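You operate a simulated robot arm through the tools that you are given. There is no shell and no other tool.

You run a simulated robot arm. Do the job below in one go: nothing can be reset, and whatever is moved stays where it is left.

JOB
Tighten cap bolts one and three of the bearing housing to 60 Nm.
Fine: first turn each in half a turn by hand; then set the setter dial, run one, then three, with the orange driver and put it back in its dock. Set down upright: orange driver.
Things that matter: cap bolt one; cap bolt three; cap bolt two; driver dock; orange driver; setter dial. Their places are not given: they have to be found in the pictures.

It is judged by the outcome, as a careful person would: the job done as asked, and still so three seconds after it is handed in. It fails if anything else is knocked over, pushed out of place, dropped, spilled or broken. Lids that push on must go on centred and level and be pressed home; caps that screw on are set level and turned clockwise until they are tight.

ROBOT AND FRAMES
A 6-joint arm with a two-finger parallel gripper, fixed in place. Base frame: the origin is at the foot of the arm, x ahead of it, y to its left, z up; the work surface is at about z = 0.88. Lengths are in m, angles in degrees, forces in N, time in s.
With the tool pointing down near the work surface it reaches from about 0.26 to 0.66 m from the base axis. Its first joint turns from -66.0 to 66.0 degrees. Payload 2.9 kg.
The tool frame sits at the grasp point between the pads (the TCP): z along the fingers, y along the line on which they close. The tips reach 0.03 m beyond it. The gripper opens to 0.11 m. The fingers are 0.02 m wide and 0.01 m thick; the gripper's body (0.048 by 0.112 m) begins 0.055 m behind the TCP.
Orientation is that of the tool frame in the base frame, as a unit quaternion [x, y, z, w]. With the fingers straight down and closing along the base's y, the tool's x points along the base's -x, its y along +y and its z along -z.

CONTROLS
- The arm moves only by the tool step_arm. Its argument "motion" is a list of rows, each an object (a shift or turn left out is 0, a gripper value left out holds the last) with "travel": the shift along the tool's x, y, z in m, a list of three; "dr": the turn, a rotation vector about the tool's x, y, z in degrees, a list of three; "gripper": the gripper command, from -1 (fully open) to 1 (shut), values between in proportion. In form: [{"travel": [tx, ty, tz], "dr": [wx, wy, wz], "gripper": gripper}, ...]. A call has 1 to 20 rows; each row is the pose to reach, as a shift and turn from the pose commanded when the call began, along the tool's axes at that moment. Rows are played at 5 a second. More than 0.05 m and 8.6 degrees between two rows, or a gripper value outside its range, and nothing of the call is played. Where a pose cannot be reached the arm comes as near as it can. A force on the tool above 70 N (or 10 N above the force at the start of the call, whichever is more), or a blocked arm, ends the call early, and 0.2 s more pass. Each finger travels about 0.108 m/s and halts on what it meets, pressing with about 33 N; the grip force reading is that of the motor and also rises with nothing between the fingers. The clock runs only during rows and for 0.2 s after the last one: add rows that repeat a pose to give the fingers time. The reply holds the time, the measured pose of the TCP, the force on the tool along the base axes, the opening and the grip force, in the units named above and with some noise, with the torque about the TCP (base axes, N m) and any sound that the robot's microphone picked up.
- Cameras (640 x 400 px; columns grow to the right, rows downward): "scene" is fixed at [0.0623, 0.4129, 1.4155]; the picture's right is [-0.92, -0.39, 0.00], its down [-0.11, 0.26, -0.96] and it looks along [0.38, -0.88, -0.28] (base axes); focal length 321 px, centre (320, 200). "wrist" rides on the gripper at [0.072, 0.017, -0.103] in the tool frame; the picture's right is [-0.23, 0.97, 0.00], its down [-0.76, -0.18, -0.62] and it looks along [-0.61, -0.14, 0.78] (tool axes); focal length 222 px, centre (320, 200).
- camera(camera): a new picture of that camera. No time passes.
- locate(camera, pixels): for up to 12 pixels [column, row] of the newest picture of that camera ("zoom" is the newest enlarged one), the place [x, y, z] in the base frame of the surface seen there, good to about 0.002 m, but the place of the scene camera against the robot may be out by one fixed shift of up to 0.012 m in any direction. No time passes.
- close_up(camera, box): a new picture of the part [left, top, right, bottom] of that camera's present view, enlarged. No time passes.
- finish_job(): hands the job in; it is judged then, once.

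Leave the gripper open and the arm clear of the work at the hand-in unless told otherwise.

The tools are called after "Request:" as a command line: name --argument value ..., lists and objects as JSON in quotes. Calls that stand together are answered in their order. step_arm: Moves the arm, as the interface text tells. Its arguments: {"type":"object","properties":{"motion":{"type":"array"}},"required":["motion"]} The other tools are called the same way: camera (camera) takes a picture; locate (camera, pixels) gives the place of the surface under pixels of a picture; close_up (camera, box) takes an enlarged picture of a part of a camera's view; finish_job () hands the job in.

At the start:

```text
clock: 0.0
tcp_pos: [0.2701, -0.1655, 1.3191]
tcp_rot: [0.0, 1.0, 0.0, 0.0]
force: [0.0, 0.7, 0.4]
moment: [0.0, -0.03, 0.01]
width: 0.1098
finger_force: 0.1
```

scene: 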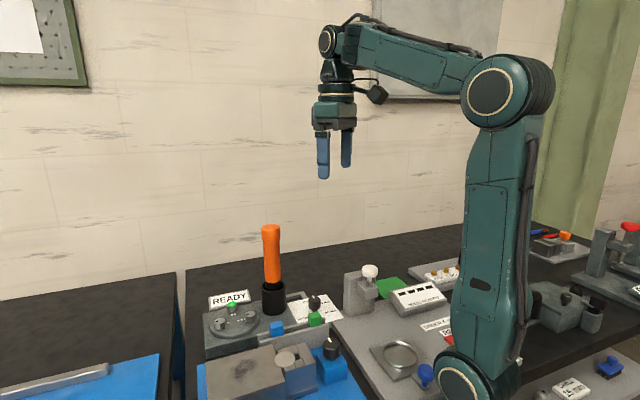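
wrist: 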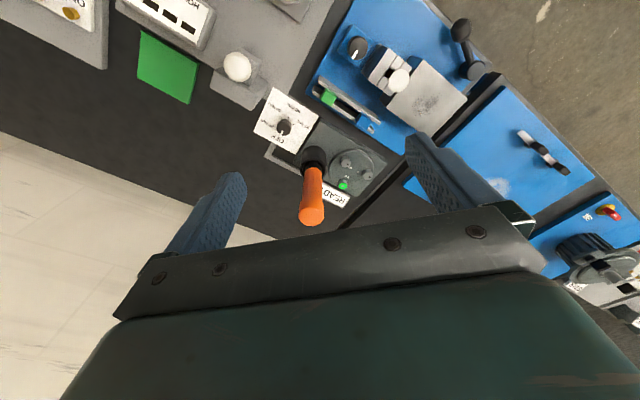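

I see the orange driver standing in a dock around scene pixel (271,260), a round housing next to it at (233,320), and a card with a dial at (315,305). I'll enlarge both views to look more closely.

Request:
close_up --camera "scene" --box '[190, 210, 350, 370]'

Request:
close_up --camera "wrist" --box '[240, 70, 420, 240]'

```text
2.50 times, centred on (270, 290) of scene
```

zoom: 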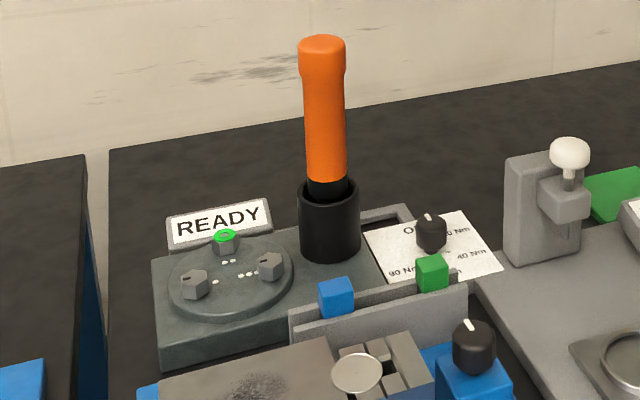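

```text
2.35 times, centred on (330, 155) of wrist
```

zoom: 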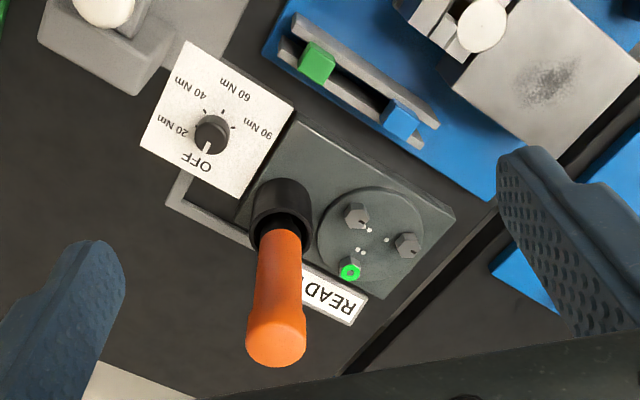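

The housing carries three hex bolts, each with dots beside it, and one of them has a green ring. The dial card reads OFF/20/40/60/90 Nm. I'll locate the main points in the current wrist close-up.

Request:
locate --camera "zoom" --pixels '[[357, 212], [406, 243], [350, 270], [275, 350], [290, 195], [212, 128], [220, 165], [430, 215], [335, 305], [300, 150], [385, 240], [190, 210]]'

Request:
camera --camera "scene"

```text
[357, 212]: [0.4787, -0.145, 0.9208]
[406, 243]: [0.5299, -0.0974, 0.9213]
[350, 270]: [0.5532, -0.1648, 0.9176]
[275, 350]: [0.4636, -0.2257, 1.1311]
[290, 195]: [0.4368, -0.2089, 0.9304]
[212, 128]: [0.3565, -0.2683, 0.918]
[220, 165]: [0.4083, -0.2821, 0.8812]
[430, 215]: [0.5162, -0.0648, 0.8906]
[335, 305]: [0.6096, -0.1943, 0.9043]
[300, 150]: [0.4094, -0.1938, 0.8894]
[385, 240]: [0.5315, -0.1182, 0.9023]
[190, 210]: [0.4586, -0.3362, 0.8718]
```

```text
taken
```

scene: 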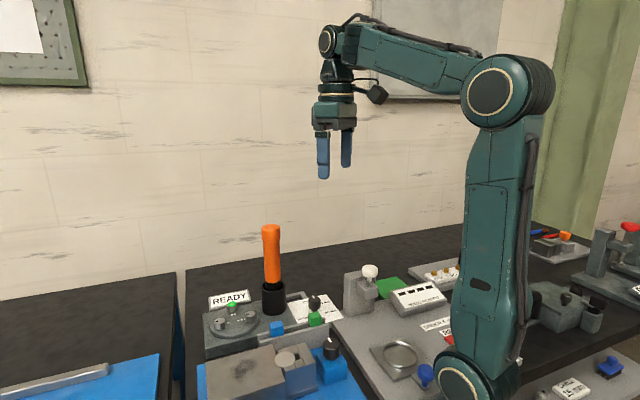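

Before anything else I want a closer view of the housing. I'll move the TCP to about (0.36, -0.10, 1.12) so the wrist camera points at it while the fingers stay clear of the driver, whose top is at about (0.46, -0.225, 1.13).

Request:
step_arm --motion '[{"travel": [-0.015, 0.011, 0.033], "gripper": -1}, {"travel": [-0.03, 0.022, 0.067]}, {"travel": [-0.045, 0.033, 0.1]}, {"travel": [-0.06, 0.044, 0.133]}, {"travel": [-0.075, 0.055, 0.167]}, {"travel": [-0.09, 0.065, 0.2]}, {"travel": [-0.09, 0.065, 0.2]}]'

Request:
camera --camera "wrist"

Request:
close_up --camera "wrist" --box '[240, 120, 400, 240]'

```text
clock: 1.6
tcp_pos: [0.3605, -0.0993, 1.1189]
tcp_rot: [0.001, 1.0, -0.001, 0.0]
force: [1.1, -0.3, 0.6]
moment: [0.0, -0.01, 0.02]
width: 0.1099
finger_force: 0.0
```

```text
taken
```

wrist: 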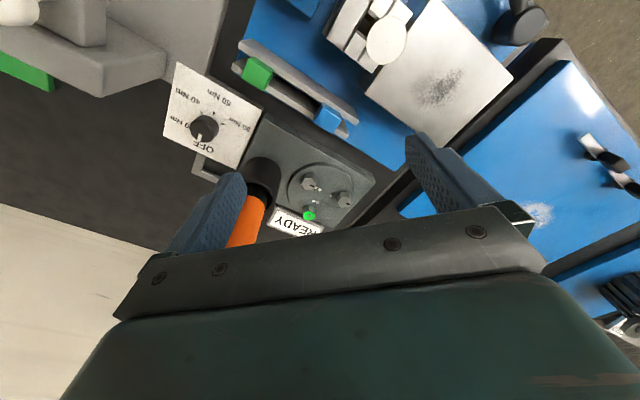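

```text
3.33 times, centred on (320, 180) of wrist
```

zoom: 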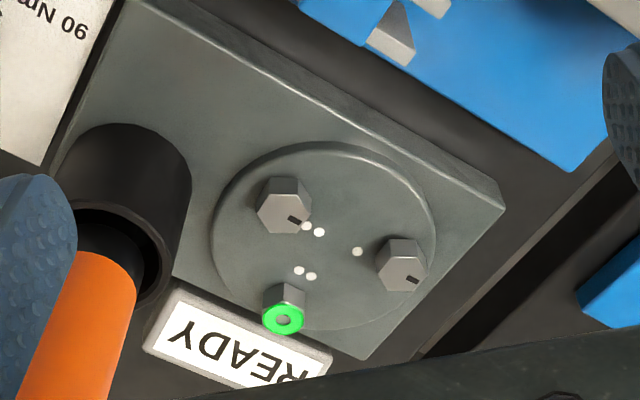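

Bolt B, on the right at zoom (402,262), has one dot. The green bolt has two. Bolt A, at (284,205), shows two dots with perhaps a third hidden behind the head. I'll check this from the scene camera and locate points.

Request:
locate --camera "zoom" --pixels '[[286, 186], [284, 212], [404, 248], [402, 272], [284, 320], [307, 227], [319, 232], [357, 251], [300, 271], [311, 277], [290, 220], [412, 279]]'

Request:
close_up --camera "scene" --box '[200, 290, 280, 350]'

```text
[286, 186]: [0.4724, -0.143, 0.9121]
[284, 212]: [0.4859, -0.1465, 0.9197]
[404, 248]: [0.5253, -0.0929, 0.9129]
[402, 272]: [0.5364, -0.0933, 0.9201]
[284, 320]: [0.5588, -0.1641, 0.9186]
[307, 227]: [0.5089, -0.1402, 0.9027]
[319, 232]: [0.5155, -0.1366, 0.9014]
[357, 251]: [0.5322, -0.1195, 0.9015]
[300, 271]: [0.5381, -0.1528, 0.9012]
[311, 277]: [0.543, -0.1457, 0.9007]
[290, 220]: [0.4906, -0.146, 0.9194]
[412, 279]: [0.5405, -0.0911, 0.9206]
```

```text
6.67 times, centred on (240, 320) of scene
```

zoom: 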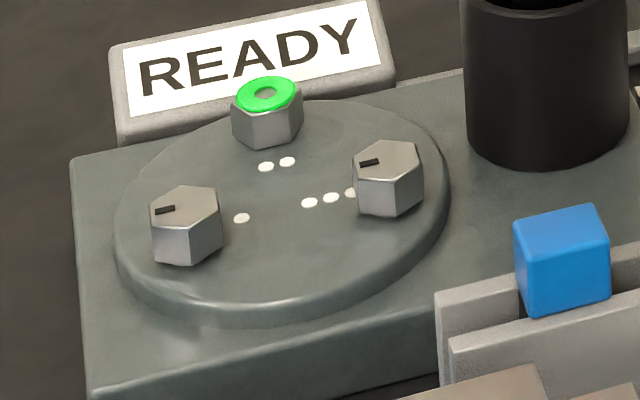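

The dots settle it: bolt one is at left with one dot, bolt two is at the back with the green ring (already done), and bolt three is at right with three dots. Next I'll measure the hex outlines in a tighter wrist close-up, plus the driver and dial.

Request:
close_up --camera "wrist" --box '[295, 165, 359, 205]'

Request:
close_up --camera "scene" --box '[240, 215, 350, 335]'

```text
10.00 times, centred on (327, 185) of wrist
```

zoom: 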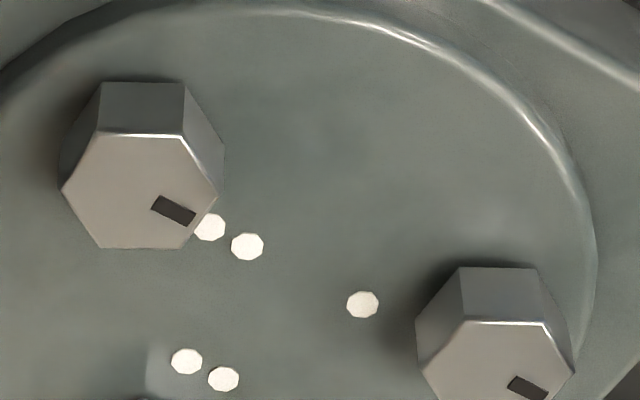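

```text
3.33 times, centred on (295, 275) of scene
```

zoom: 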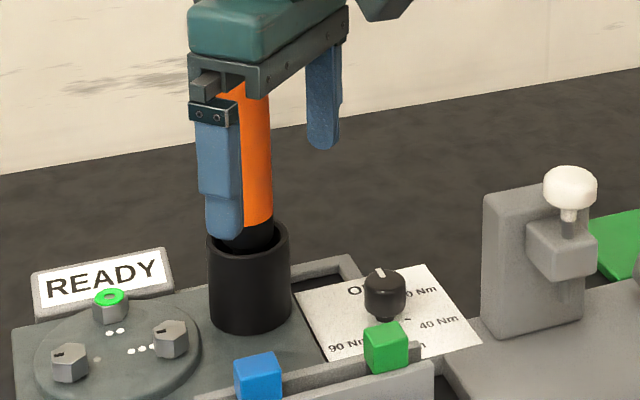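

I need the hex corners in base coordinates, so I'll repeat the wrist close-up with a slightly larger box covering both bolts and then locate the corners.

Request:
close_up --camera "wrist" --box '[295, 168, 359, 208]'

Request:
locate --camera "zoom" --pixels '[[98, 108], [181, 109], [213, 167], [180, 214], [101, 214], [66, 159], [463, 295], [544, 296], [571, 342], [541, 390], [468, 390], [424, 340]]'

```text
10.00 times, centred on (327, 188) of wrist
```

zoom: 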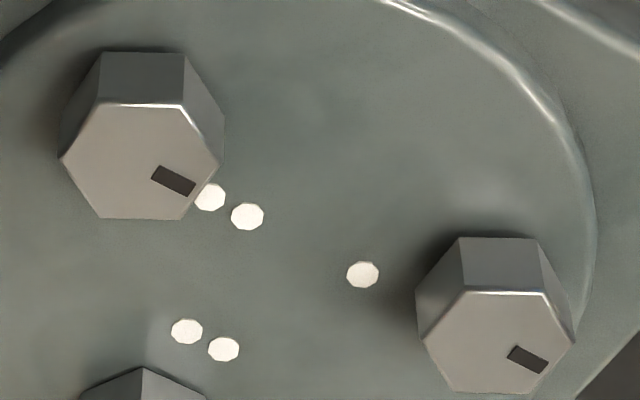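

```text
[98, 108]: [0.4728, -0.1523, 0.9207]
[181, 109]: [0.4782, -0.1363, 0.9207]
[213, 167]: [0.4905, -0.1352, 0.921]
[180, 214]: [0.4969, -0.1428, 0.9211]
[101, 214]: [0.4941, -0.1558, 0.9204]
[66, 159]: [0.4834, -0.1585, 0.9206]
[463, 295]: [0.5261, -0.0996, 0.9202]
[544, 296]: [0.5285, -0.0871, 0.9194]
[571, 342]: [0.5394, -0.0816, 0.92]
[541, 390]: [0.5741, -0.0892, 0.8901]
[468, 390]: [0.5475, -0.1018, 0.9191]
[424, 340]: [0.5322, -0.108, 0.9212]
```

Corner averages put bolt three's centre at about (0.486, -0.147) with its mark at about 45° from +x, and bolt one's centre at about (0.537, -0.095) with its mark at about 50°. Both tops are at z≈0.9205. Next I'll measure the dock collar and the driver.

Request:
close_up --camera "wrist" --box '[220, 140, 300, 250]'

```text
3.64 times, centred on (260, 195) of wrist
```

zoom: 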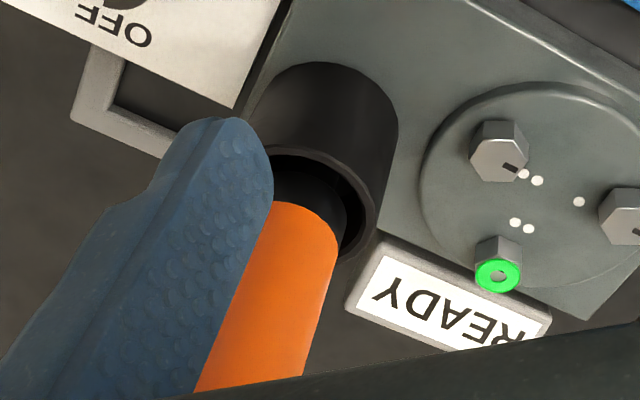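

I can see the collar rim at zoom (300,150)–(375,230), with the black driver shaft inside it. Locating these points.

Request:
locate --camera "zoom" --pixels '[[300, 150], [335, 163], [362, 190], [372, 225], [350, 255], [325, 70], [395, 130], [320, 200], [310, 230], [270, 300], [330, 250], [280, 90]]'

```text
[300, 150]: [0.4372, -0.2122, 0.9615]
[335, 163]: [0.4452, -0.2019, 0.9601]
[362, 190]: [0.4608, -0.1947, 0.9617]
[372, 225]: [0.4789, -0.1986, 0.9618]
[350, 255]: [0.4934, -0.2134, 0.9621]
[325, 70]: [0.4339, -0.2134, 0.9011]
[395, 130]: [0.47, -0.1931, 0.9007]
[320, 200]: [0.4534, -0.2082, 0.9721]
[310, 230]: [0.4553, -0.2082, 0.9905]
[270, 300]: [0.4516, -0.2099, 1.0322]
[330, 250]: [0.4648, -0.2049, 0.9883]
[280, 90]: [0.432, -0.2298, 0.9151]
```

The collar centre and driver axis come out near (0.465, -0.2255), with the collar top at z≈0.962 and the handle radius about 0.02. I'll move closer, to TCP (0.487, -0.084, 1.0), for a sharper view of the bolts. That keeps the gripper more than 6 cm from the driver.

Request:
step_arm --motion '[{"travel": [-0.032, 0.004, 0.03]}, {"travel": [-0.064, 0.008, 0.06]}, {"travel": [-0.096, 0.012, 0.09]}, {"travel": [-0.127, 0.016, 0.12]}, {"travel": [-0.127, 0.016, 0.12]}]'

Request:
camera --camera "wrist"

Request:
close_up --camera "wrist" --box '[230, 110, 390, 210]'

```text
clock: 2.8
tcp_pos: [0.4877, -0.0845, 0.9976]
tcp_rot: [0.0, 1.0, -0.002, 0.001]
force: [-0.5, -0.4, 0.2]
moment: [-0.02, 0.0, -0.01]
width: 0.1099
finger_force: 0.0
```

```text
taken
```

wrist: 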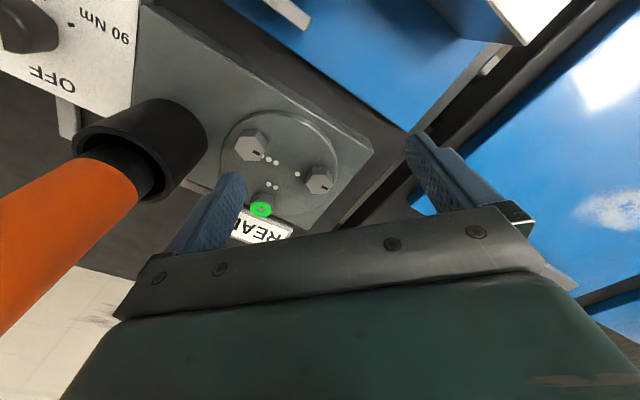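

```text
4.00 times, centred on (310, 160) of wrist
```

zoom: 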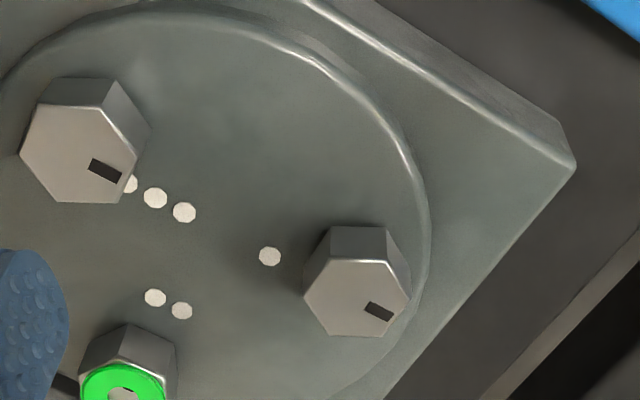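

The three dots by bolt three are now clear. I'll locate the top-face corners of both bolts in this sharper view.

Request:
locate --camera "zoom" --pixels '[[331, 263], [388, 264], [407, 297], [378, 333], [332, 332], [307, 297], [40, 108], [102, 110], [134, 153], [116, 199], [60, 199], [24, 152]]'

Request:
locate --camera "zoom" --pixels '[[357, 298], [378, 311], [368, 305], [392, 317], [78, 154], [103, 171], [90, 163], [120, 180], [200, 150], [480, 250], [60, 120], [350, 235]]'

```text
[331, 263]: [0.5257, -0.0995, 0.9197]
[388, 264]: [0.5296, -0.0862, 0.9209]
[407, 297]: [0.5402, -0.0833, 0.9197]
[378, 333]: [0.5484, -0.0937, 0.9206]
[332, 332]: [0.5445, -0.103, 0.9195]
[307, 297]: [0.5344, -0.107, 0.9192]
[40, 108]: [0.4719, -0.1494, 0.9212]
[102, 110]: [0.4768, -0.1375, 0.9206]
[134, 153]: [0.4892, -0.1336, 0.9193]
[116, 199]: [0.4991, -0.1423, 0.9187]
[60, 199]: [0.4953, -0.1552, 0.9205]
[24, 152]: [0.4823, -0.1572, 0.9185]
```

```text
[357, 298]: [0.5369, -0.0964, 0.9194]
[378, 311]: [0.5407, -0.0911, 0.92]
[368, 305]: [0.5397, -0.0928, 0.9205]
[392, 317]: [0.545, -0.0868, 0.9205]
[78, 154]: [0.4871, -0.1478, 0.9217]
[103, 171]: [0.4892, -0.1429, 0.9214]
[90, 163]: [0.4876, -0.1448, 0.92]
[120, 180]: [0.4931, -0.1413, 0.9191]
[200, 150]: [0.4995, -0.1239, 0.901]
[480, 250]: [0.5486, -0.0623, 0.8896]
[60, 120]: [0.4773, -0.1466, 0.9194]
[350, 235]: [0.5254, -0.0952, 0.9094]
```

Combining the two views, bolt one is centred at (0.537, -0.095) and bolt three at (0.486, -0.1465). Flat normals are at about 45° + 60°k, the marks point at about 45°, and the tops are at z≈0.920. I'll go above bolt one and turn the tool 15° counter-clockwise so the pads face flats. After that I'll test in free air how far the wrist can turn clockwise.

Request:
step_arm --motion '[{"travel": [-0.025, -0.005, 0.0], "dr": [0, 0, -7.5]}, {"travel": [-0.0493, -0.0105, 0.0], "dr": [0, 0, -15]}, {"travel": [-0.0493, -0.0105, 0.0], "dr": [0, 0, -15]}]'

Request:
step_arm --motion '[{"dr": [0, 0, 8.5]}, {"dr": [0, 0, 17]}, {"dr": [0, 0, 25.5]}, {"dr": [0, 0, 34]}, {"dr": [0, 0, 42.5]}, {"dr": [0, 0, 51]}, {"dr": [0, 0, 59.5]}, {"dr": [0, 0, 68]}, {"dr": [0, 0, 76.5]}, {"dr": [0, 0, 85]}, {"dr": [0, 0, 93.5]}, {"dr": [0, 0, 102]}, {"dr": [0, 0, 110.5]}, {"dr": [0, 0, 119]}, {"dr": [0, 0, 127.5]}, {"dr": [0, 0, 136]}, {"dr": [0, 0, 144.5]}, {"dr": [0, 0, 153]}, {"dr": [0, 0, 161.5]}, {"dr": [0, 0, 165]}]'

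```text
clock: 3.6
tcp_pos: [0.536, -0.094, 0.999]
tcp_rot: [-0.132, 0.991, 0.0, -0.002]
force: [-0.4, -0.6, -0.8]
moment: [-0.04, -0.04, 0.02]
width: 0.1098
finger_force: 0.0
```

```text
clock: 7.8
tcp_pos: [0.5361, -0.0949, 0.9993]
tcp_rot: [0.966, 0.258, -0.001, 0.0]
force: [0.8, -0.4, -0.7]
moment: [0.0, -0.03, 0.02]
width: 0.1099
finger_force: 0.1
```

It reaches clockwise 150° without trouble. I'll check the last 15° needed for a full half turn in one grip.

Request:
step_arm --motion '[{"dr": [0, 0, 7.5]}, {"dr": [0, 0, 15]}, {"dr": [0, 0, 18]}]'

Request:
camera --camera "wrist"

Request:
camera --camera "scene"

```text
clock: 8.6
tcp_pos: [0.5378, -0.0955, 0.9983]
tcp_rot: [0.994, 0.105, 0.0, 0.0]
force: [0.5, -0.9, -0.9]
moment: [0.0, 0.02, 0.01]
width: 0.1099
finger_force: 0.1
```

```text
taken
```

wrist: 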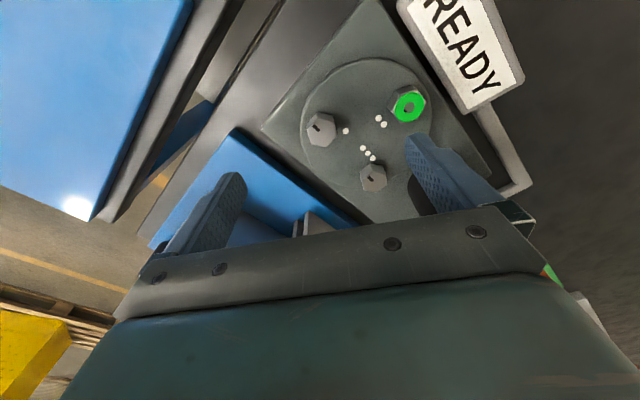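

```text
taken
```

scene: 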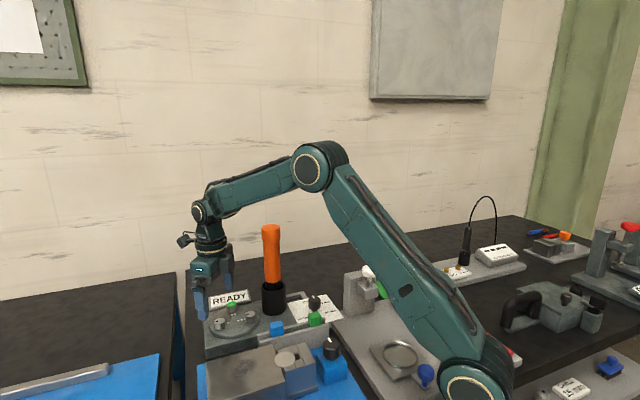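

The wrist reaches clockwise 168°. This is also a view from the opposite side, so I'll use it to cross-check the bolt centres.

Request:
close_up --camera "wrist" --box '[290, 90, 440, 200]'

```text
3.64 times, centred on (365, 145) of wrist
```

zoom: 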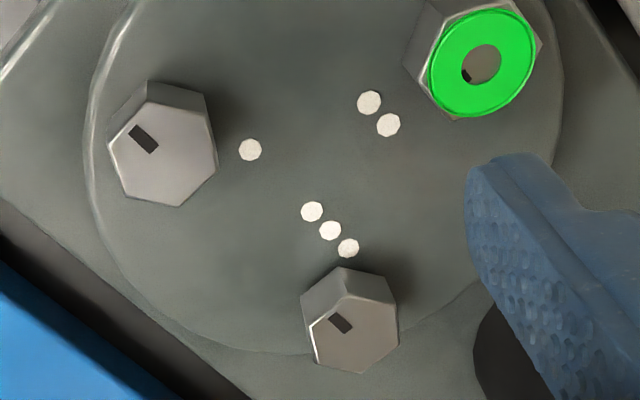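

Request:
locate --camera "zoom" --pixels '[[112, 147], [152, 108], [208, 121], [214, 170], [178, 203], [122, 189], [310, 323], [348, 297], [393, 309], [396, 350], [362, 370], [317, 356]]'

```text
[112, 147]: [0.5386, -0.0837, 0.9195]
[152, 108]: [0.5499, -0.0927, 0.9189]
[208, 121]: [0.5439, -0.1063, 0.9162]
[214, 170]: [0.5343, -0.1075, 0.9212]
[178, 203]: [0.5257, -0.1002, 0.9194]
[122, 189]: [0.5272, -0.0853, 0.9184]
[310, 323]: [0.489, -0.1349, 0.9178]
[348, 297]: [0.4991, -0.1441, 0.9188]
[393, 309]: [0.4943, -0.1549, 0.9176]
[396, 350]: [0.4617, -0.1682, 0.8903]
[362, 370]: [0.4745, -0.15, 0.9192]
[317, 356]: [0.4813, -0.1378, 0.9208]
```

The opposite view agrees: bolt one is at (0.537, -0.0955) and bolt three at (0.4865, -0.1465). I'll turn back counter-clockwise to the start angle and narrow the fingers to about 0.044 m, so they don't land on bolt two on the way down.

Request:
step_arm --motion '[{"dr": [0, 0, -8.5], "gripper": 0.2}, {"dr": [0, 0, -17]}, {"dr": [0, 0, -25.5]}, {"dr": [0, 0, -34]}, {"dr": [0, 0, -42.5]}, {"dr": [0, 0, -51]}, {"dr": [0, 0, -59.5]}, {"dr": [0, 0, -68]}, {"dr": [0, 0, -76.5]}, {"dr": [0, 0, -85]}, {"dr": [0, 0, -93.5]}, {"dr": [0, 0, -102]}, {"dr": [0, 0, -110.5]}, {"dr": [0, 0, -119]}, {"dr": [0, 0, -127.5]}, {"dr": [0, 0, -136]}, {"dr": [0, 0, -144.5]}, {"dr": [0, 0, -153]}, {"dr": [0, 0, -161.5]}, {"dr": [0, 0, -168]}]'

Request:
step_arm --motion '[{"dr": [0, 0, -7.5]}, {"dr": [0, 0, -15]}, {"dr": [0, 0, -15]}]'

Request:
camera --camera "wrist"

```text
clock: 12.8
tcp_pos: [0.5367, -0.0954, 0.9991]
tcp_rot: [-0.002, 1.0, -0.002, 0.0]
force: [0.5, 0.6, -0.5]
moment: [-0.03, -0.02, 0.01]
width: 0.0437
finger_force: 0.0
```

```text
clock: 13.6
tcp_pos: [0.5373, -0.0966, 1.0001]
tcp_rot: [-0.131, 0.991, -0.002, 0.0]
force: [0.2, 1.3, 0.0]
moment: [-0.03, -0.02, 0.0]
width: 0.044
finger_force: 0.1
```

```text
taken
```

wrist: 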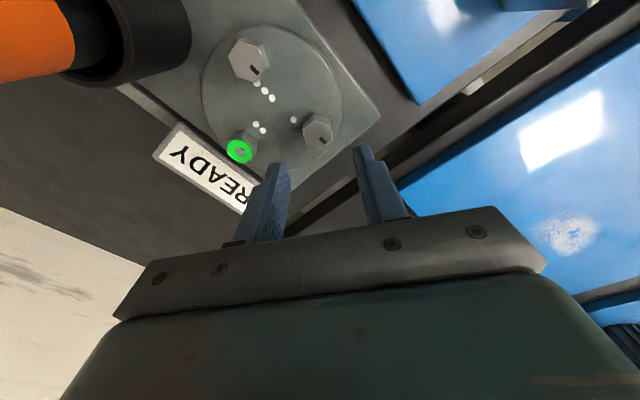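

The fingers are narrow and aligned over bolt one. I'll descend 0.064 m so the tips end about 3.5 mm above the plate.

Request:
step_arm --motion '[{"travel": [0, 0, 0.02]}, {"travel": [0, 0, 0.04]}, {"travel": [0, 0, 0.055]}, {"travel": [0, 0, 0.064]}, {"travel": [0, 0, 0.064]}]'

Request:
camera --camera "wrist"

Request:
close_up --camera "scene" --box '[190, 270, 290, 350]'

```text
clock: 14.8
tcp_pos: [0.5366, -0.0943, 0.9344]
tcp_rot: [-0.13, 0.991, 0.0, -0.001]
force: [0.4, 0.6, 0.0]
moment: [-0.01, 0.0, 0.0]
width: 0.044
finger_force: 0.0
```

```text
taken
```

wrist: 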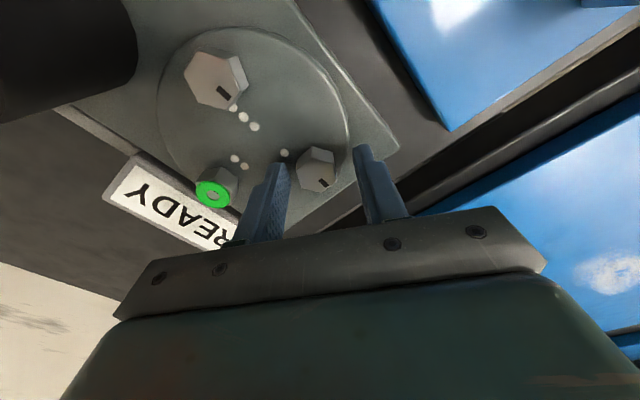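

```text
5.00 times, centred on (240, 310) of scene
```

zoom: 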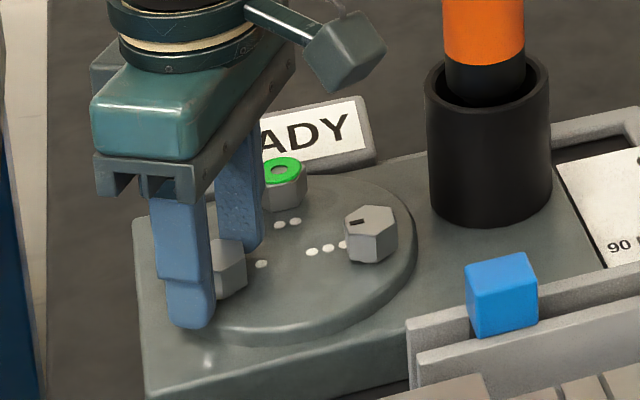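

Bolt one sits between the pads at wrist pixel (317,170). I'll close on it.

Request:
step_arm --motion '[{"gripper": 0.5}, {"gripper": 1}, {"gripper": 1}, {"gripper": 1}]'

Request:
close_up --camera "wrist" --box '[240, 110, 400, 210]'

```text
clock: 15.8
tcp_pos: [0.5387, -0.0963, 0.9333]
tcp_rot: [-0.129, 0.992, -0.001, 0.0]
force: [6.6, -21.0, -5.9]
moment: [-0.33, -0.69, -0.01]
width: 0.0235
finger_force: 45.0
```

```text
4.00 times, centred on (320, 160) of wrist
```

zoom: 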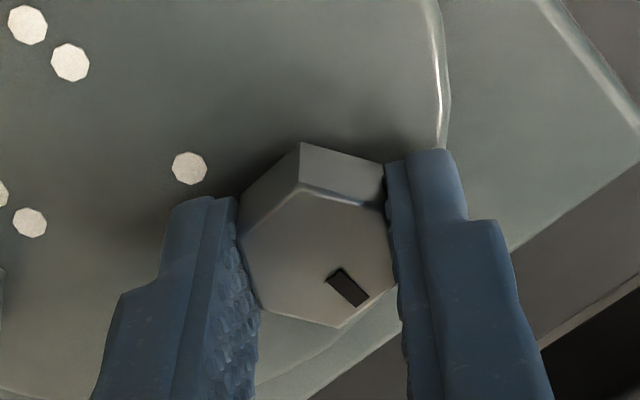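

The grip holds at width 0.0235. The side force is about 22 N along the closing line, so the bolt centre is slightly towards tool -y. I'll shift by 1 mm to relieve it and read again.

Request:
step_arm --motion '[{"travel": [0, -0.0005, 0]}, {"travel": [0, -0.001, 0]}, {"travel": [0, -0.001, 0]}]'

```text
clock: 16.6
tcp_pos: [0.5381, -0.0963, 0.9345]
tcp_rot: [-0.13, 0.992, -0.001, -0.001]
force: [6.5, -20.8, -8.6]
moment: [-0.18, -0.97, -0.01]
width: 0.0233
finger_force: 44.9
```

The reading barely changed. I'll try another 1 mm.

Request:
step_arm --motion '[{"travel": [0, -0.0005, 0]}, {"travel": [0, -0.001, 0]}, {"travel": [0, -0.001, 0]}]'

```text
clock: 17.4
tcp_pos: [0.5377, -0.0965, 0.9349]
tcp_rot: [-0.132, 0.991, 0.001, -0.001]
force: [5.6, -12.5, -8.0]
moment: [-0.27, -0.33, -0.18]
width: 0.0235
finger_force: 44.7
```

It dropped to about 13 N, so I'll give it one more millimetre.

Request:
step_arm --motion '[{"travel": [0, -0.0005, 0]}, {"travel": [0, -0.0012, 0]}, {"travel": [0, -0.0012, 0]}]'

```text
clock: 18.2
tcp_pos: [0.5378, -0.0966, 0.9344]
tcp_rot: [-0.132, 0.991, 0.001, -0.002]
force: [0.4, 1.0, -7.9]
moment: [0.14, -0.54, -0.16]
width: 0.0236
finger_force: 45.0
```

The side force is now near zero. I'll turn clockwise (positive about tool z) through the first 90° and watch the forces.

Request:
step_arm --motion '[{"dr": [0, 0, 6]}, {"dr": [0, 0, 12]}, {"dr": [0, 0, 18]}, {"dr": [0, 0, 24]}, {"dr": [0, 0, 30]}, {"dr": [0, 0, 36]}, {"dr": [0, 0, 42]}, {"dr": [0, 0, 48]}, {"dr": [0, 0, 54]}, {"dr": [0, 0, 60]}, {"dr": [0, 0, 66]}, {"dr": [0, 0, 72]}, {"dr": [0, 0, 78]}, {"dr": [0, 0, 84]}, {"dr": [0, 0, 90]}, {"dr": [0, 0, 90]}]'

Request:
close_up --camera "wrist" --box '[240, 80, 400, 210]'

Request:
close_up --camera "scene" --box '[190, 270, 290, 350]'

```text
clock: 21.6
tcp_pos: [0.5381, -0.0965, 0.9344]
tcp_rot: [0.609, 0.793, 0.0, -0.002]
force: [2.5, 21.1, -24.6]
moment: [0.57, -0.04, -0.05]
width: 0.0237
finger_force: 45.2
```

```text
3.08 times, centred on (320, 145) of wrist
```

zoom: 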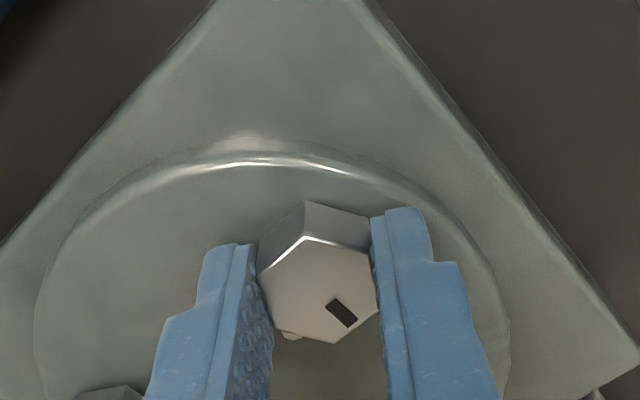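

```text
5.00 times, centred on (240, 310) of scene
```

zoom: 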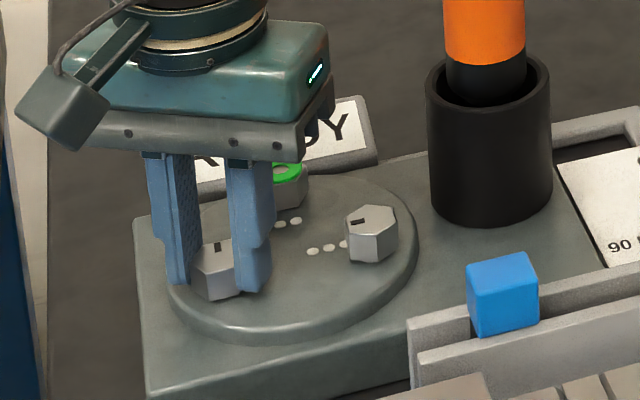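

The bolt turned with the gripper and the mark moved 90°. The forces show the bolt pulling the tool down (-25 N) as it screws in, plus an offset of +21 N in y. I'll follow it with a 1.5 mm shift in +y and 1 mm down, then turn the second 90°.

Request:
step_arm --motion '[{"travel": [0.0008, 0.0002, 0.0005]}, {"travel": [0.0015, 0.0004, 0.001]}, {"travel": [0.0015, 0.0004, 0.001]}]'

```text
clock: 22.4
tcp_pos: [0.5375, -0.0959, 0.9336]
tcp_rot: [0.609, 0.793, 0.0, 0.0]
force: [0.2, 12.1, -17.7]
moment: [1.29, 0.25, 0.01]
width: 0.0234
finger_force: 44.6
```

Request:
step_arm --motion '[{"travel": [0.0005, 0, 0.0007], "dr": [0, 0, 6]}, {"travel": [0.001, 0, 0.001], "dr": [0, 0, 12]}, {"travel": [0.001, 0, 0.001], "dr": [0, 0, 18]}, {"travel": [0.001, 0, 0.001], "dr": [0, 0, 24]}, {"travel": [0.001, 0, 0.0012], "dr": [0, 0, 30]}, {"travel": [0.001, 0, 0.0012], "dr": [0, 0, 36]}, {"travel": [0.001, 0, 0.0014], "dr": [0, 0, 42]}, {"travel": [0.001, 0, 0.0014], "dr": [0, 0, 48]}, {"travel": [0.001, 0, 0.0016], "dr": [0, 0, 54]}, {"travel": [0.001, 0, 0.0016], "dr": [0, 0, 60]}, {"travel": [0.001, 0, 0.0018], "dr": [0, 0, 66]}, {"travel": [0.001, 0, 0.0018], "dr": [0, 0, 72]}, {"travel": [0.001, 0, 0.002], "dr": [0, 0, 78]}, {"travel": [0.001, 0, 0.002], "dr": [0, 0, 84]}, {"travel": [0.001, 0, 0.002], "dr": [0, 0, 90]}, {"travel": [0.001, 0, 0.002], "dr": [0, 0, 90]}]'

Request:
close_up --camera "scene" --box '[190, 270, 290, 350]'

Request:
close_up --camera "wrist" --box '[240, 80, 400, 210]'

```text
clock: 25.8
tcp_pos: [0.5377, -0.0968, 0.933]
tcp_rot: [0.992, 0.128, 0.001, 0.002]
force: [6.0, -21.6, 13.0]
moment: [-0.52, 0.52, -0.05]
width: 0.0233
finger_force: 44.9
```

```text
5.00 times, centred on (240, 310) of scene
```

zoom: 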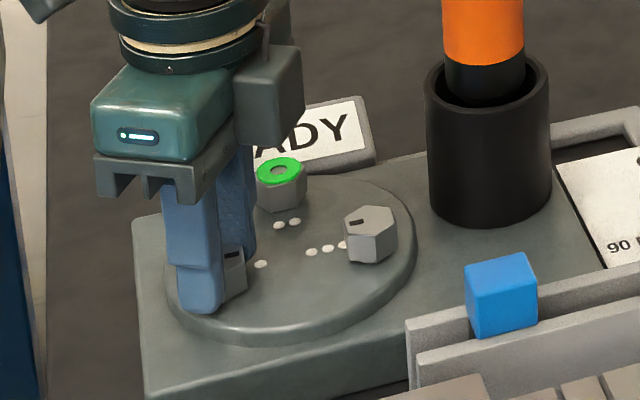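

```text
3.08 times, centred on (320, 145) of wrist
```

zoom: 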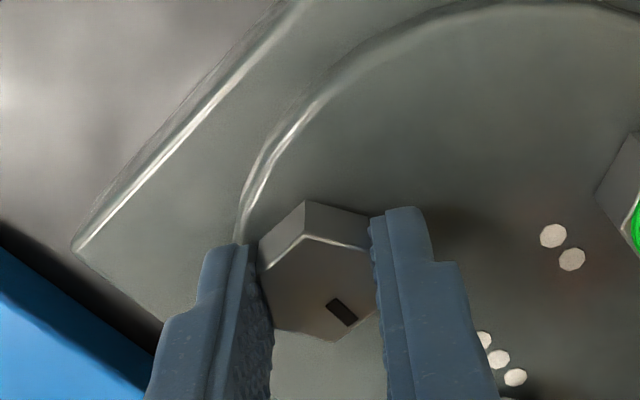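

The mark is now on the opposite side, so the half turn on bolt one is done: the yaw went from -15° to 165° with no slip. I'll open and rise straight up.

Request:
step_arm --motion '[{"travel": [0, 0, -0.001], "gripper": 0.2}, {"travel": [0, 0, -0.001], "gripper": 0.2}, {"travel": [0, 0, -0.02]}, {"travel": [0, 0, -0.045]}, {"travel": [0, 0, -0.07]}, {"travel": [0, 0, -0.07]}]'

Request:
close_up --camera "scene" --box '[190, 270, 290, 350]'

Request:
close_up --camera "wrist" --box '[270, 90, 430, 210]'

```text
clock: 27.2
tcp_pos: [0.5374, -0.0965, 1.0031]
tcp_rot: [0.991, 0.13, -0.001, 0.001]
force: [0.1, -0.1, -0.4]
moment: [-0.03, -0.04, 0.02]
width: 0.044
finger_force: 0.0
```

```text
5.00 times, centred on (240, 310) of scene
```

zoom: 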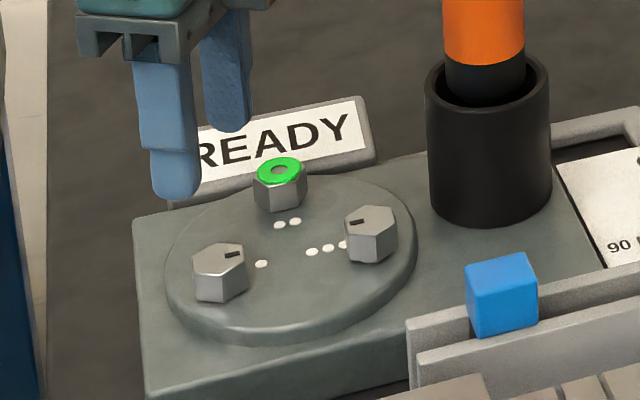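

```text
3.33 times, centred on (350, 150) of wrist
```

zoom: 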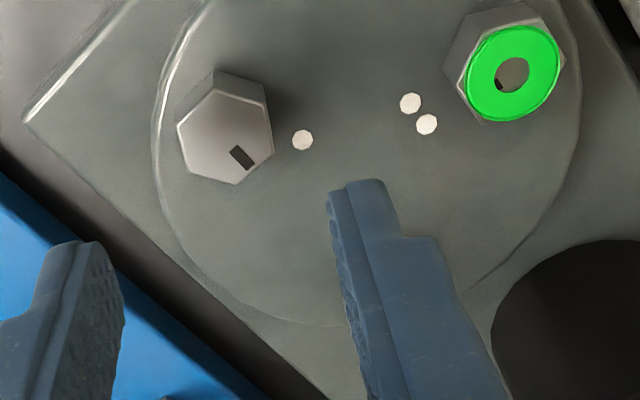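

Bolt one's mark now points the other way. Bolt three is close to the driver, so I must keep the gripper's long side from pointing at the driver. I'll do that turn in several grips with tool yaw between 90° and 150° clockwise. First I'll rotate to yaw 105° while still over bolt one, and check the heights of nearby items in the scene view.

Request:
step_arm --motion '[{"dr": [0, 0, -7.5]}, {"dr": [0, 0, -15]}, {"dr": [0, 0, -22.5]}, {"dr": [0, 0, -30]}, {"dr": [0, 0, -37.5]}, {"dr": [0, 0, -45]}, {"dr": [0, 0, -52.5]}, {"dr": [0, 0, -60]}, {"dr": [0, 0, -60]}]'

Request:
camera --camera "scene"

Request:
locate --camera "scene" --pixels '[[331, 345], [287, 357], [277, 328], [316, 319], [240, 368], [366, 272], [315, 302], [271, 228], [274, 290]]'

```text
clock: 29.2
tcp_pos: [0.538, -0.0945, 1.0028]
tcp_rot: [0.792, 0.61, -0.001, 0.0]
force: [0.4, 0.5, -0.3]
moment: [-0.05, 0.02, -0.02]
width: 0.0439
finger_force: 0.2
```

```text
taken
```

scene: 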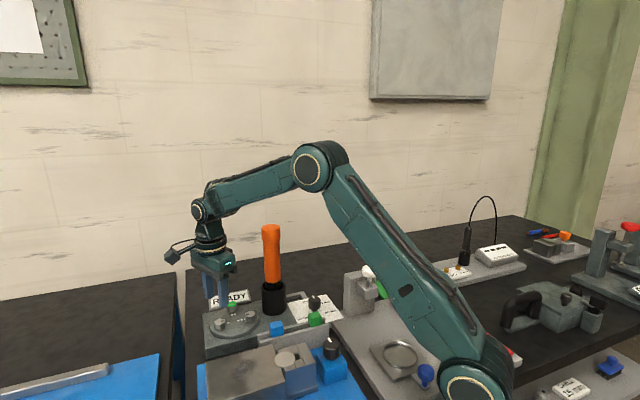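

```text
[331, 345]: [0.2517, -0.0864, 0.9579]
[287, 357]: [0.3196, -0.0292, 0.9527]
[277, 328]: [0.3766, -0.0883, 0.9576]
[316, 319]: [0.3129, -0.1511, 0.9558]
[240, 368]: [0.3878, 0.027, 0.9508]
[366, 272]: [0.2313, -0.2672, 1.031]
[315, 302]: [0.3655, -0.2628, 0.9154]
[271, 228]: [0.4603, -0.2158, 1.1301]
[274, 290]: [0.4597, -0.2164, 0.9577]
```

Everything near the housing is below z 0.96 and well to the side. I'll move across to above bolt three at the same height, keeping yaw 105°.

Request:
step_arm --motion '[{"travel": [-0.0316, -0.0174, 0]}, {"travel": [-0.0632, -0.0348, 0]}, {"travel": [-0.0632, -0.0348, 0]}]'

Request:
camera --camera "wrist"

Request:
close_up --camera "scene" --box '[190, 210, 310, 350]'

```text
clock: 30.0
tcp_pos: [0.4876, -0.1474, 1.0025]
tcp_rot: [0.793, 0.609, 0.0, 0.001]
force: [0.4, 0.1, 0.1]
moment: [0.0, 0.0, -0.01]
width: 0.044
finger_force: 0.0
```

```text
taken
```

wrist: 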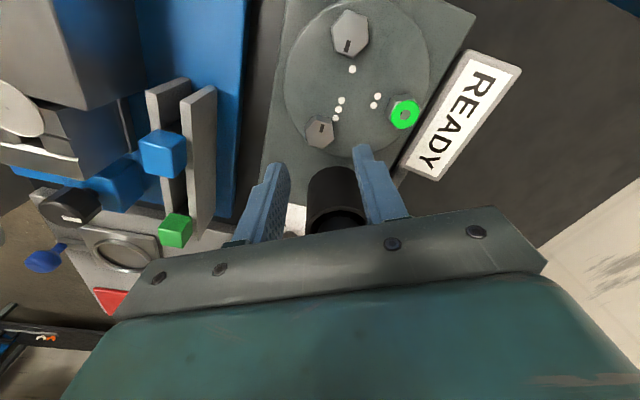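

```text
2.86 times, centred on (250, 280) of scene
```

zoom: 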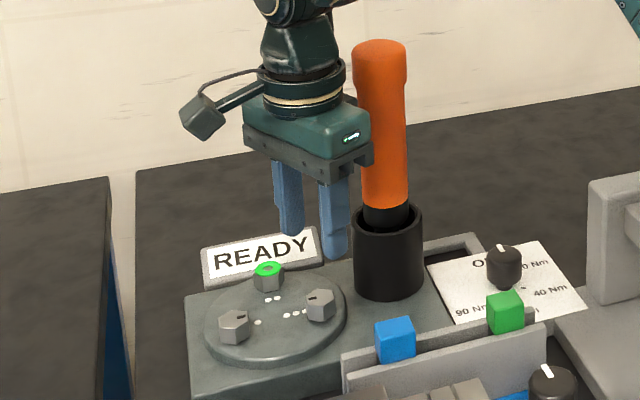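

Bolt three is at wrist pixel (320,130), which is where the tool axis should project. A close-up will refine its centre from here.

Request:
close_up --camera "wrist" --box '[280, 100, 360, 150]'

```text
8.00 times, centred on (320, 125) of wrist
```

zoom: 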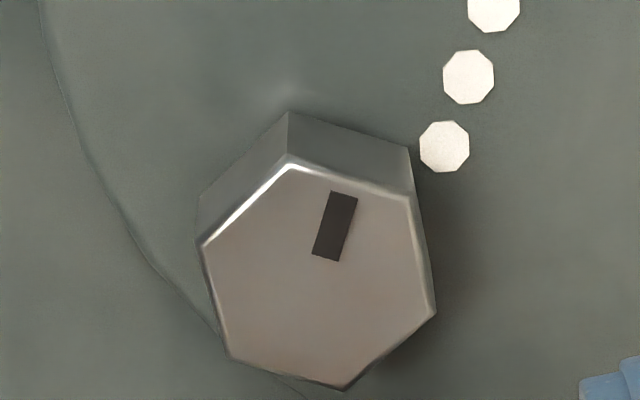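

Request:
locate --camera "zoom" --pixels '[[290, 170], [408, 200], [430, 313], [344, 384], [232, 355], [206, 245], [318, 280]]'

```text
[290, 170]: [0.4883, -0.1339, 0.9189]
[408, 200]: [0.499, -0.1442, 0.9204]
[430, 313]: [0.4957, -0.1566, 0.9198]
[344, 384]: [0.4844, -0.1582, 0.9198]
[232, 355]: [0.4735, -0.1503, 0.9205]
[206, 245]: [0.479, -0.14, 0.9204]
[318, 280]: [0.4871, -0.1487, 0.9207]
```

The centre reads (0.4867, -0.1472), within half a millimetre of the tool axis. I'll descend onto bolt three and close.

Request:
step_arm --motion '[{"travel": [0, 0, 0.02]}, {"travel": [0, 0, 0.04]}, {"travel": [0, 0, 0.058]}, {"travel": [0, 0, 0.067]}, {"travel": [0, 0, 0.067]}]'

Request:
step_arm --motion '[{"gripper": 0.5}, {"gripper": 1}, {"gripper": 1}, {"gripper": 1}]'

Request:
close_up --camera "wrist" --box '[240, 80, 400, 210]'

```text
clock: 31.2
tcp_pos: [0.4877, -0.1467, 0.9347]
tcp_rot: [0.793, 0.609, 0.0, 0.0]
force: [-0.5, -0.7, 0.5]
moment: [0.01, 0.03, 0.0]
width: 0.0441
finger_force: 0.0
```

```text
clock: 32.2
tcp_pos: [0.4861, -0.1468, 0.9355]
tcp_rot: [0.793, 0.609, -0.001, 0.0]
force: [-7.0, 3.0, 0.1]
moment: [0.04, 0.12, 0.0]
width: 0.0234
finger_force: 45.3
```

```text
3.08 times, centred on (320, 145) of wrist
```

zoom: 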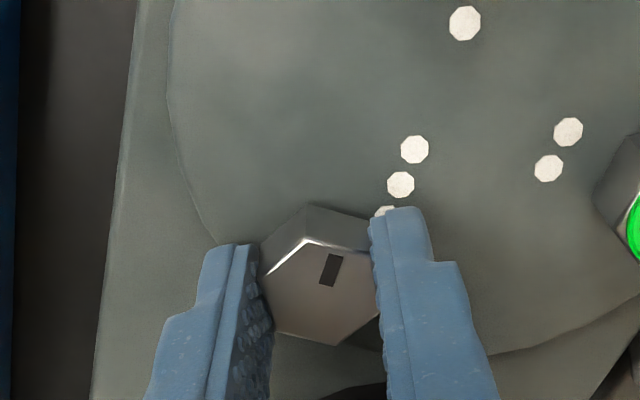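

The grip is good and forces are small. I'll turn bolt three clockwise 45°, to yaw 150°, following it down about 0.4 mm.

Request:
step_arm --motion '[{"travel": [0, 0, 0.0001], "dr": [0, 0, 7.5]}, {"travel": [0, 0, 0.0001], "dr": [0, 0, 15]}, {"travel": [0, 0, 0.0002], "dr": [0, 0, 22.5]}, {"travel": [0, 0, 0.0003], "dr": [0, 0, 30]}, {"travel": [0, 0, 0.0004], "dr": [0, 0, 37.5]}, {"travel": [0, 0, 0.0004], "dr": [0, 0, 45]}, {"travel": [0, 0, 0.0004], "dr": [0, 0, 45]}]'

Request:
close_up --camera "scene" --box '[190, 210, 310, 350]'

```text
clock: 33.8
tcp_pos: [0.488, -0.1483, 0.9346]
tcp_rot: [0.966, 0.258, 0.0, 0.0]
force: [-4.7, 2.2, -0.7]
moment: [-0.13, 0.5, -0.06]
width: 0.0235
finger_force: 45.1
```

```text
2.86 times, centred on (250, 280) of scene
```

zoom: 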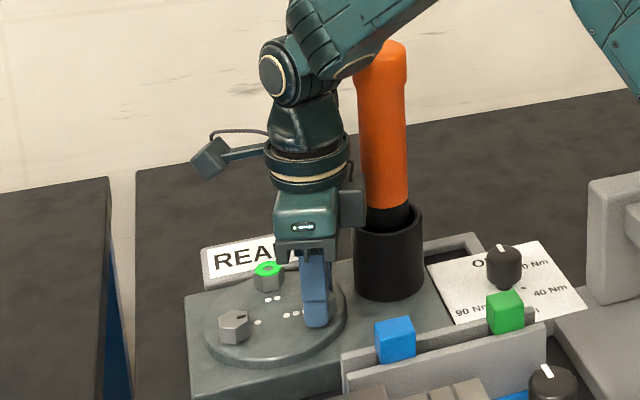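

There is a small box on the gripper's tool -x side, at zoom (352,205). I need to know how far it sticks out, because it can come near the driver, so I'll locate points on it.

Request:
close_up --camera "scene" --box '[270, 250, 330, 330]'

Request:
close_up --camera "scene" --box '[270, 240, 340, 300]'

Request:
close_up --camera "scene" --box '[265, 255, 335, 305]'

```text
5.00 times, centred on (300, 290) of scene
```

zoom: 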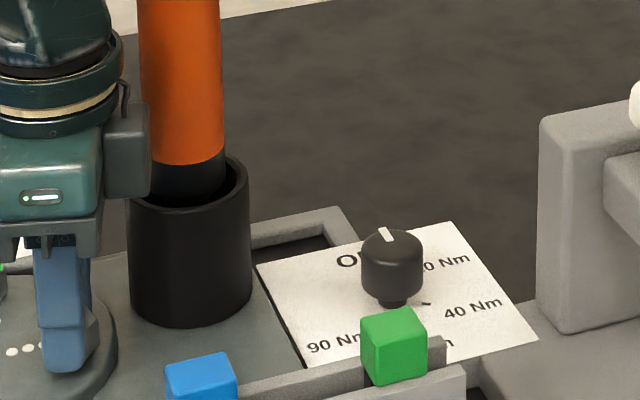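

```text
6.67 times, centred on (305, 270) of scene
```

zoom: 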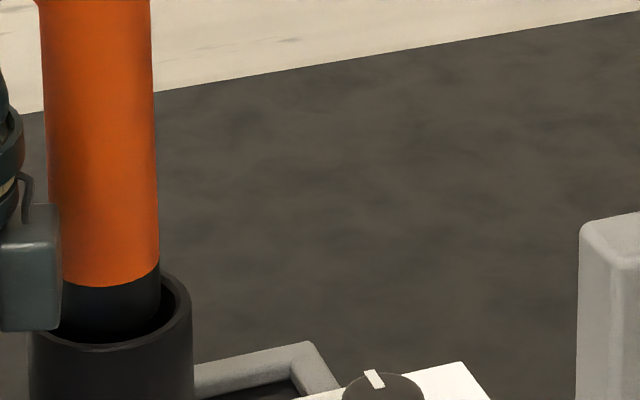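

```text
8.00 times, centred on (300, 280) of scene
```

zoom: 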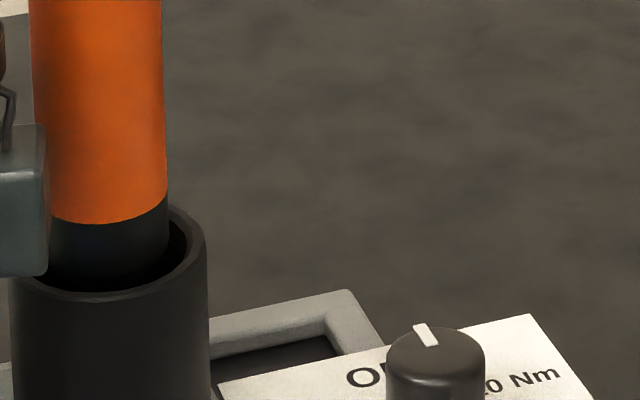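

I'll take a close-up centred on the gripper box and locate its right-hand edge.

Request:
close_up --camera "scene" --box '[236, 240, 300, 290]'

Request:
locate --camera "zoom" --pixels '[[285, 170], [330, 180], [338, 230], [300, 240], [200, 240], [270, 200]]'

```text
8.00 times, centred on (268, 265) of scene
```

zoom: 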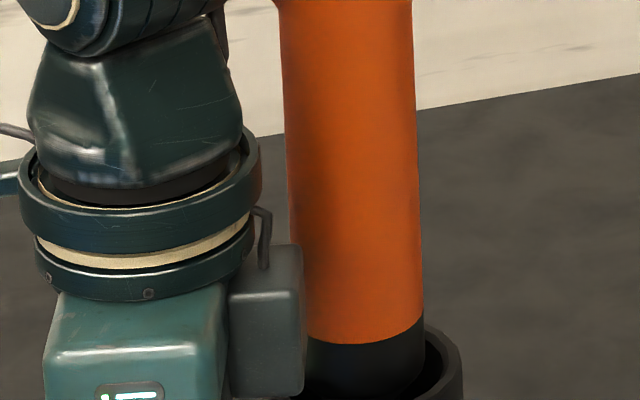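

```text
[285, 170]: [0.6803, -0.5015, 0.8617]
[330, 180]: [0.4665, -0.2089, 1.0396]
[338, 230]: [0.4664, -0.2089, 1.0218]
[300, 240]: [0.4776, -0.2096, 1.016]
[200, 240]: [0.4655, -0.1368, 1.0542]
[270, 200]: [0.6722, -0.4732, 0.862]
```

Request:
locate --camera "zoom" --pixels '[[240, 330], [270, 330], [295, 330], [300, 300], [298, 370], [270, 265], [230, 340], [200, 340], [100, 380], [290, 258], [205, 390]]'

```text
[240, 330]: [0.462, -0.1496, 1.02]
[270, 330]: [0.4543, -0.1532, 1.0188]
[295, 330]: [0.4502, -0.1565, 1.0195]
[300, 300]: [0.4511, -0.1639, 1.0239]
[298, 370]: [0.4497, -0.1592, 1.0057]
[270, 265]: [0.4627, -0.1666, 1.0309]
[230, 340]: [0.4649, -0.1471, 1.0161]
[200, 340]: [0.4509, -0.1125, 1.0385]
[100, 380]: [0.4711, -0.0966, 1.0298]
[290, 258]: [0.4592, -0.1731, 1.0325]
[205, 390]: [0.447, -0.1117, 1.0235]
```

The box only reaches about 4 cm from the axis, so it clears the driver by about 2 cm. I'll open, turn back 60° to yaw 90° around the bolt, and grip again on the next pair of flats.

Request:
step_arm --motion '[{"gripper": 0.2}, {"gripper": 0.2}, {"dr": [0, 0, -7.5]}, {"dr": [0, 0, -15]}, {"dr": [0, 0, -22.5]}, {"dr": [0, 0, -30]}, {"dr": [0, 0, -37.5]}, {"dr": [0, 0, -45]}, {"dr": [0, 0, -52.5]}, {"dr": [0, 0, -60]}, {"dr": [0, 0, -60]}]'

Request:
close_up --camera "wrist" --box '[240, 80, 400, 210]'

```text
clock: 36.2
tcp_pos: [0.4876, -0.1483, 0.9355]
tcp_rot: [0.706, 0.708, -0.001, 0.001]
force: [0.5, 1.1, 0.8]
moment: [0.03, -0.02, -0.01]
width: 0.0441
finger_force: 0.0
```

```text
3.08 times, centred on (320, 145) of wrist
```

zoom: 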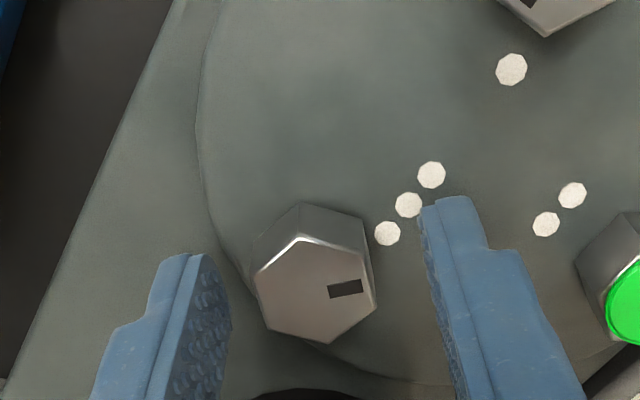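

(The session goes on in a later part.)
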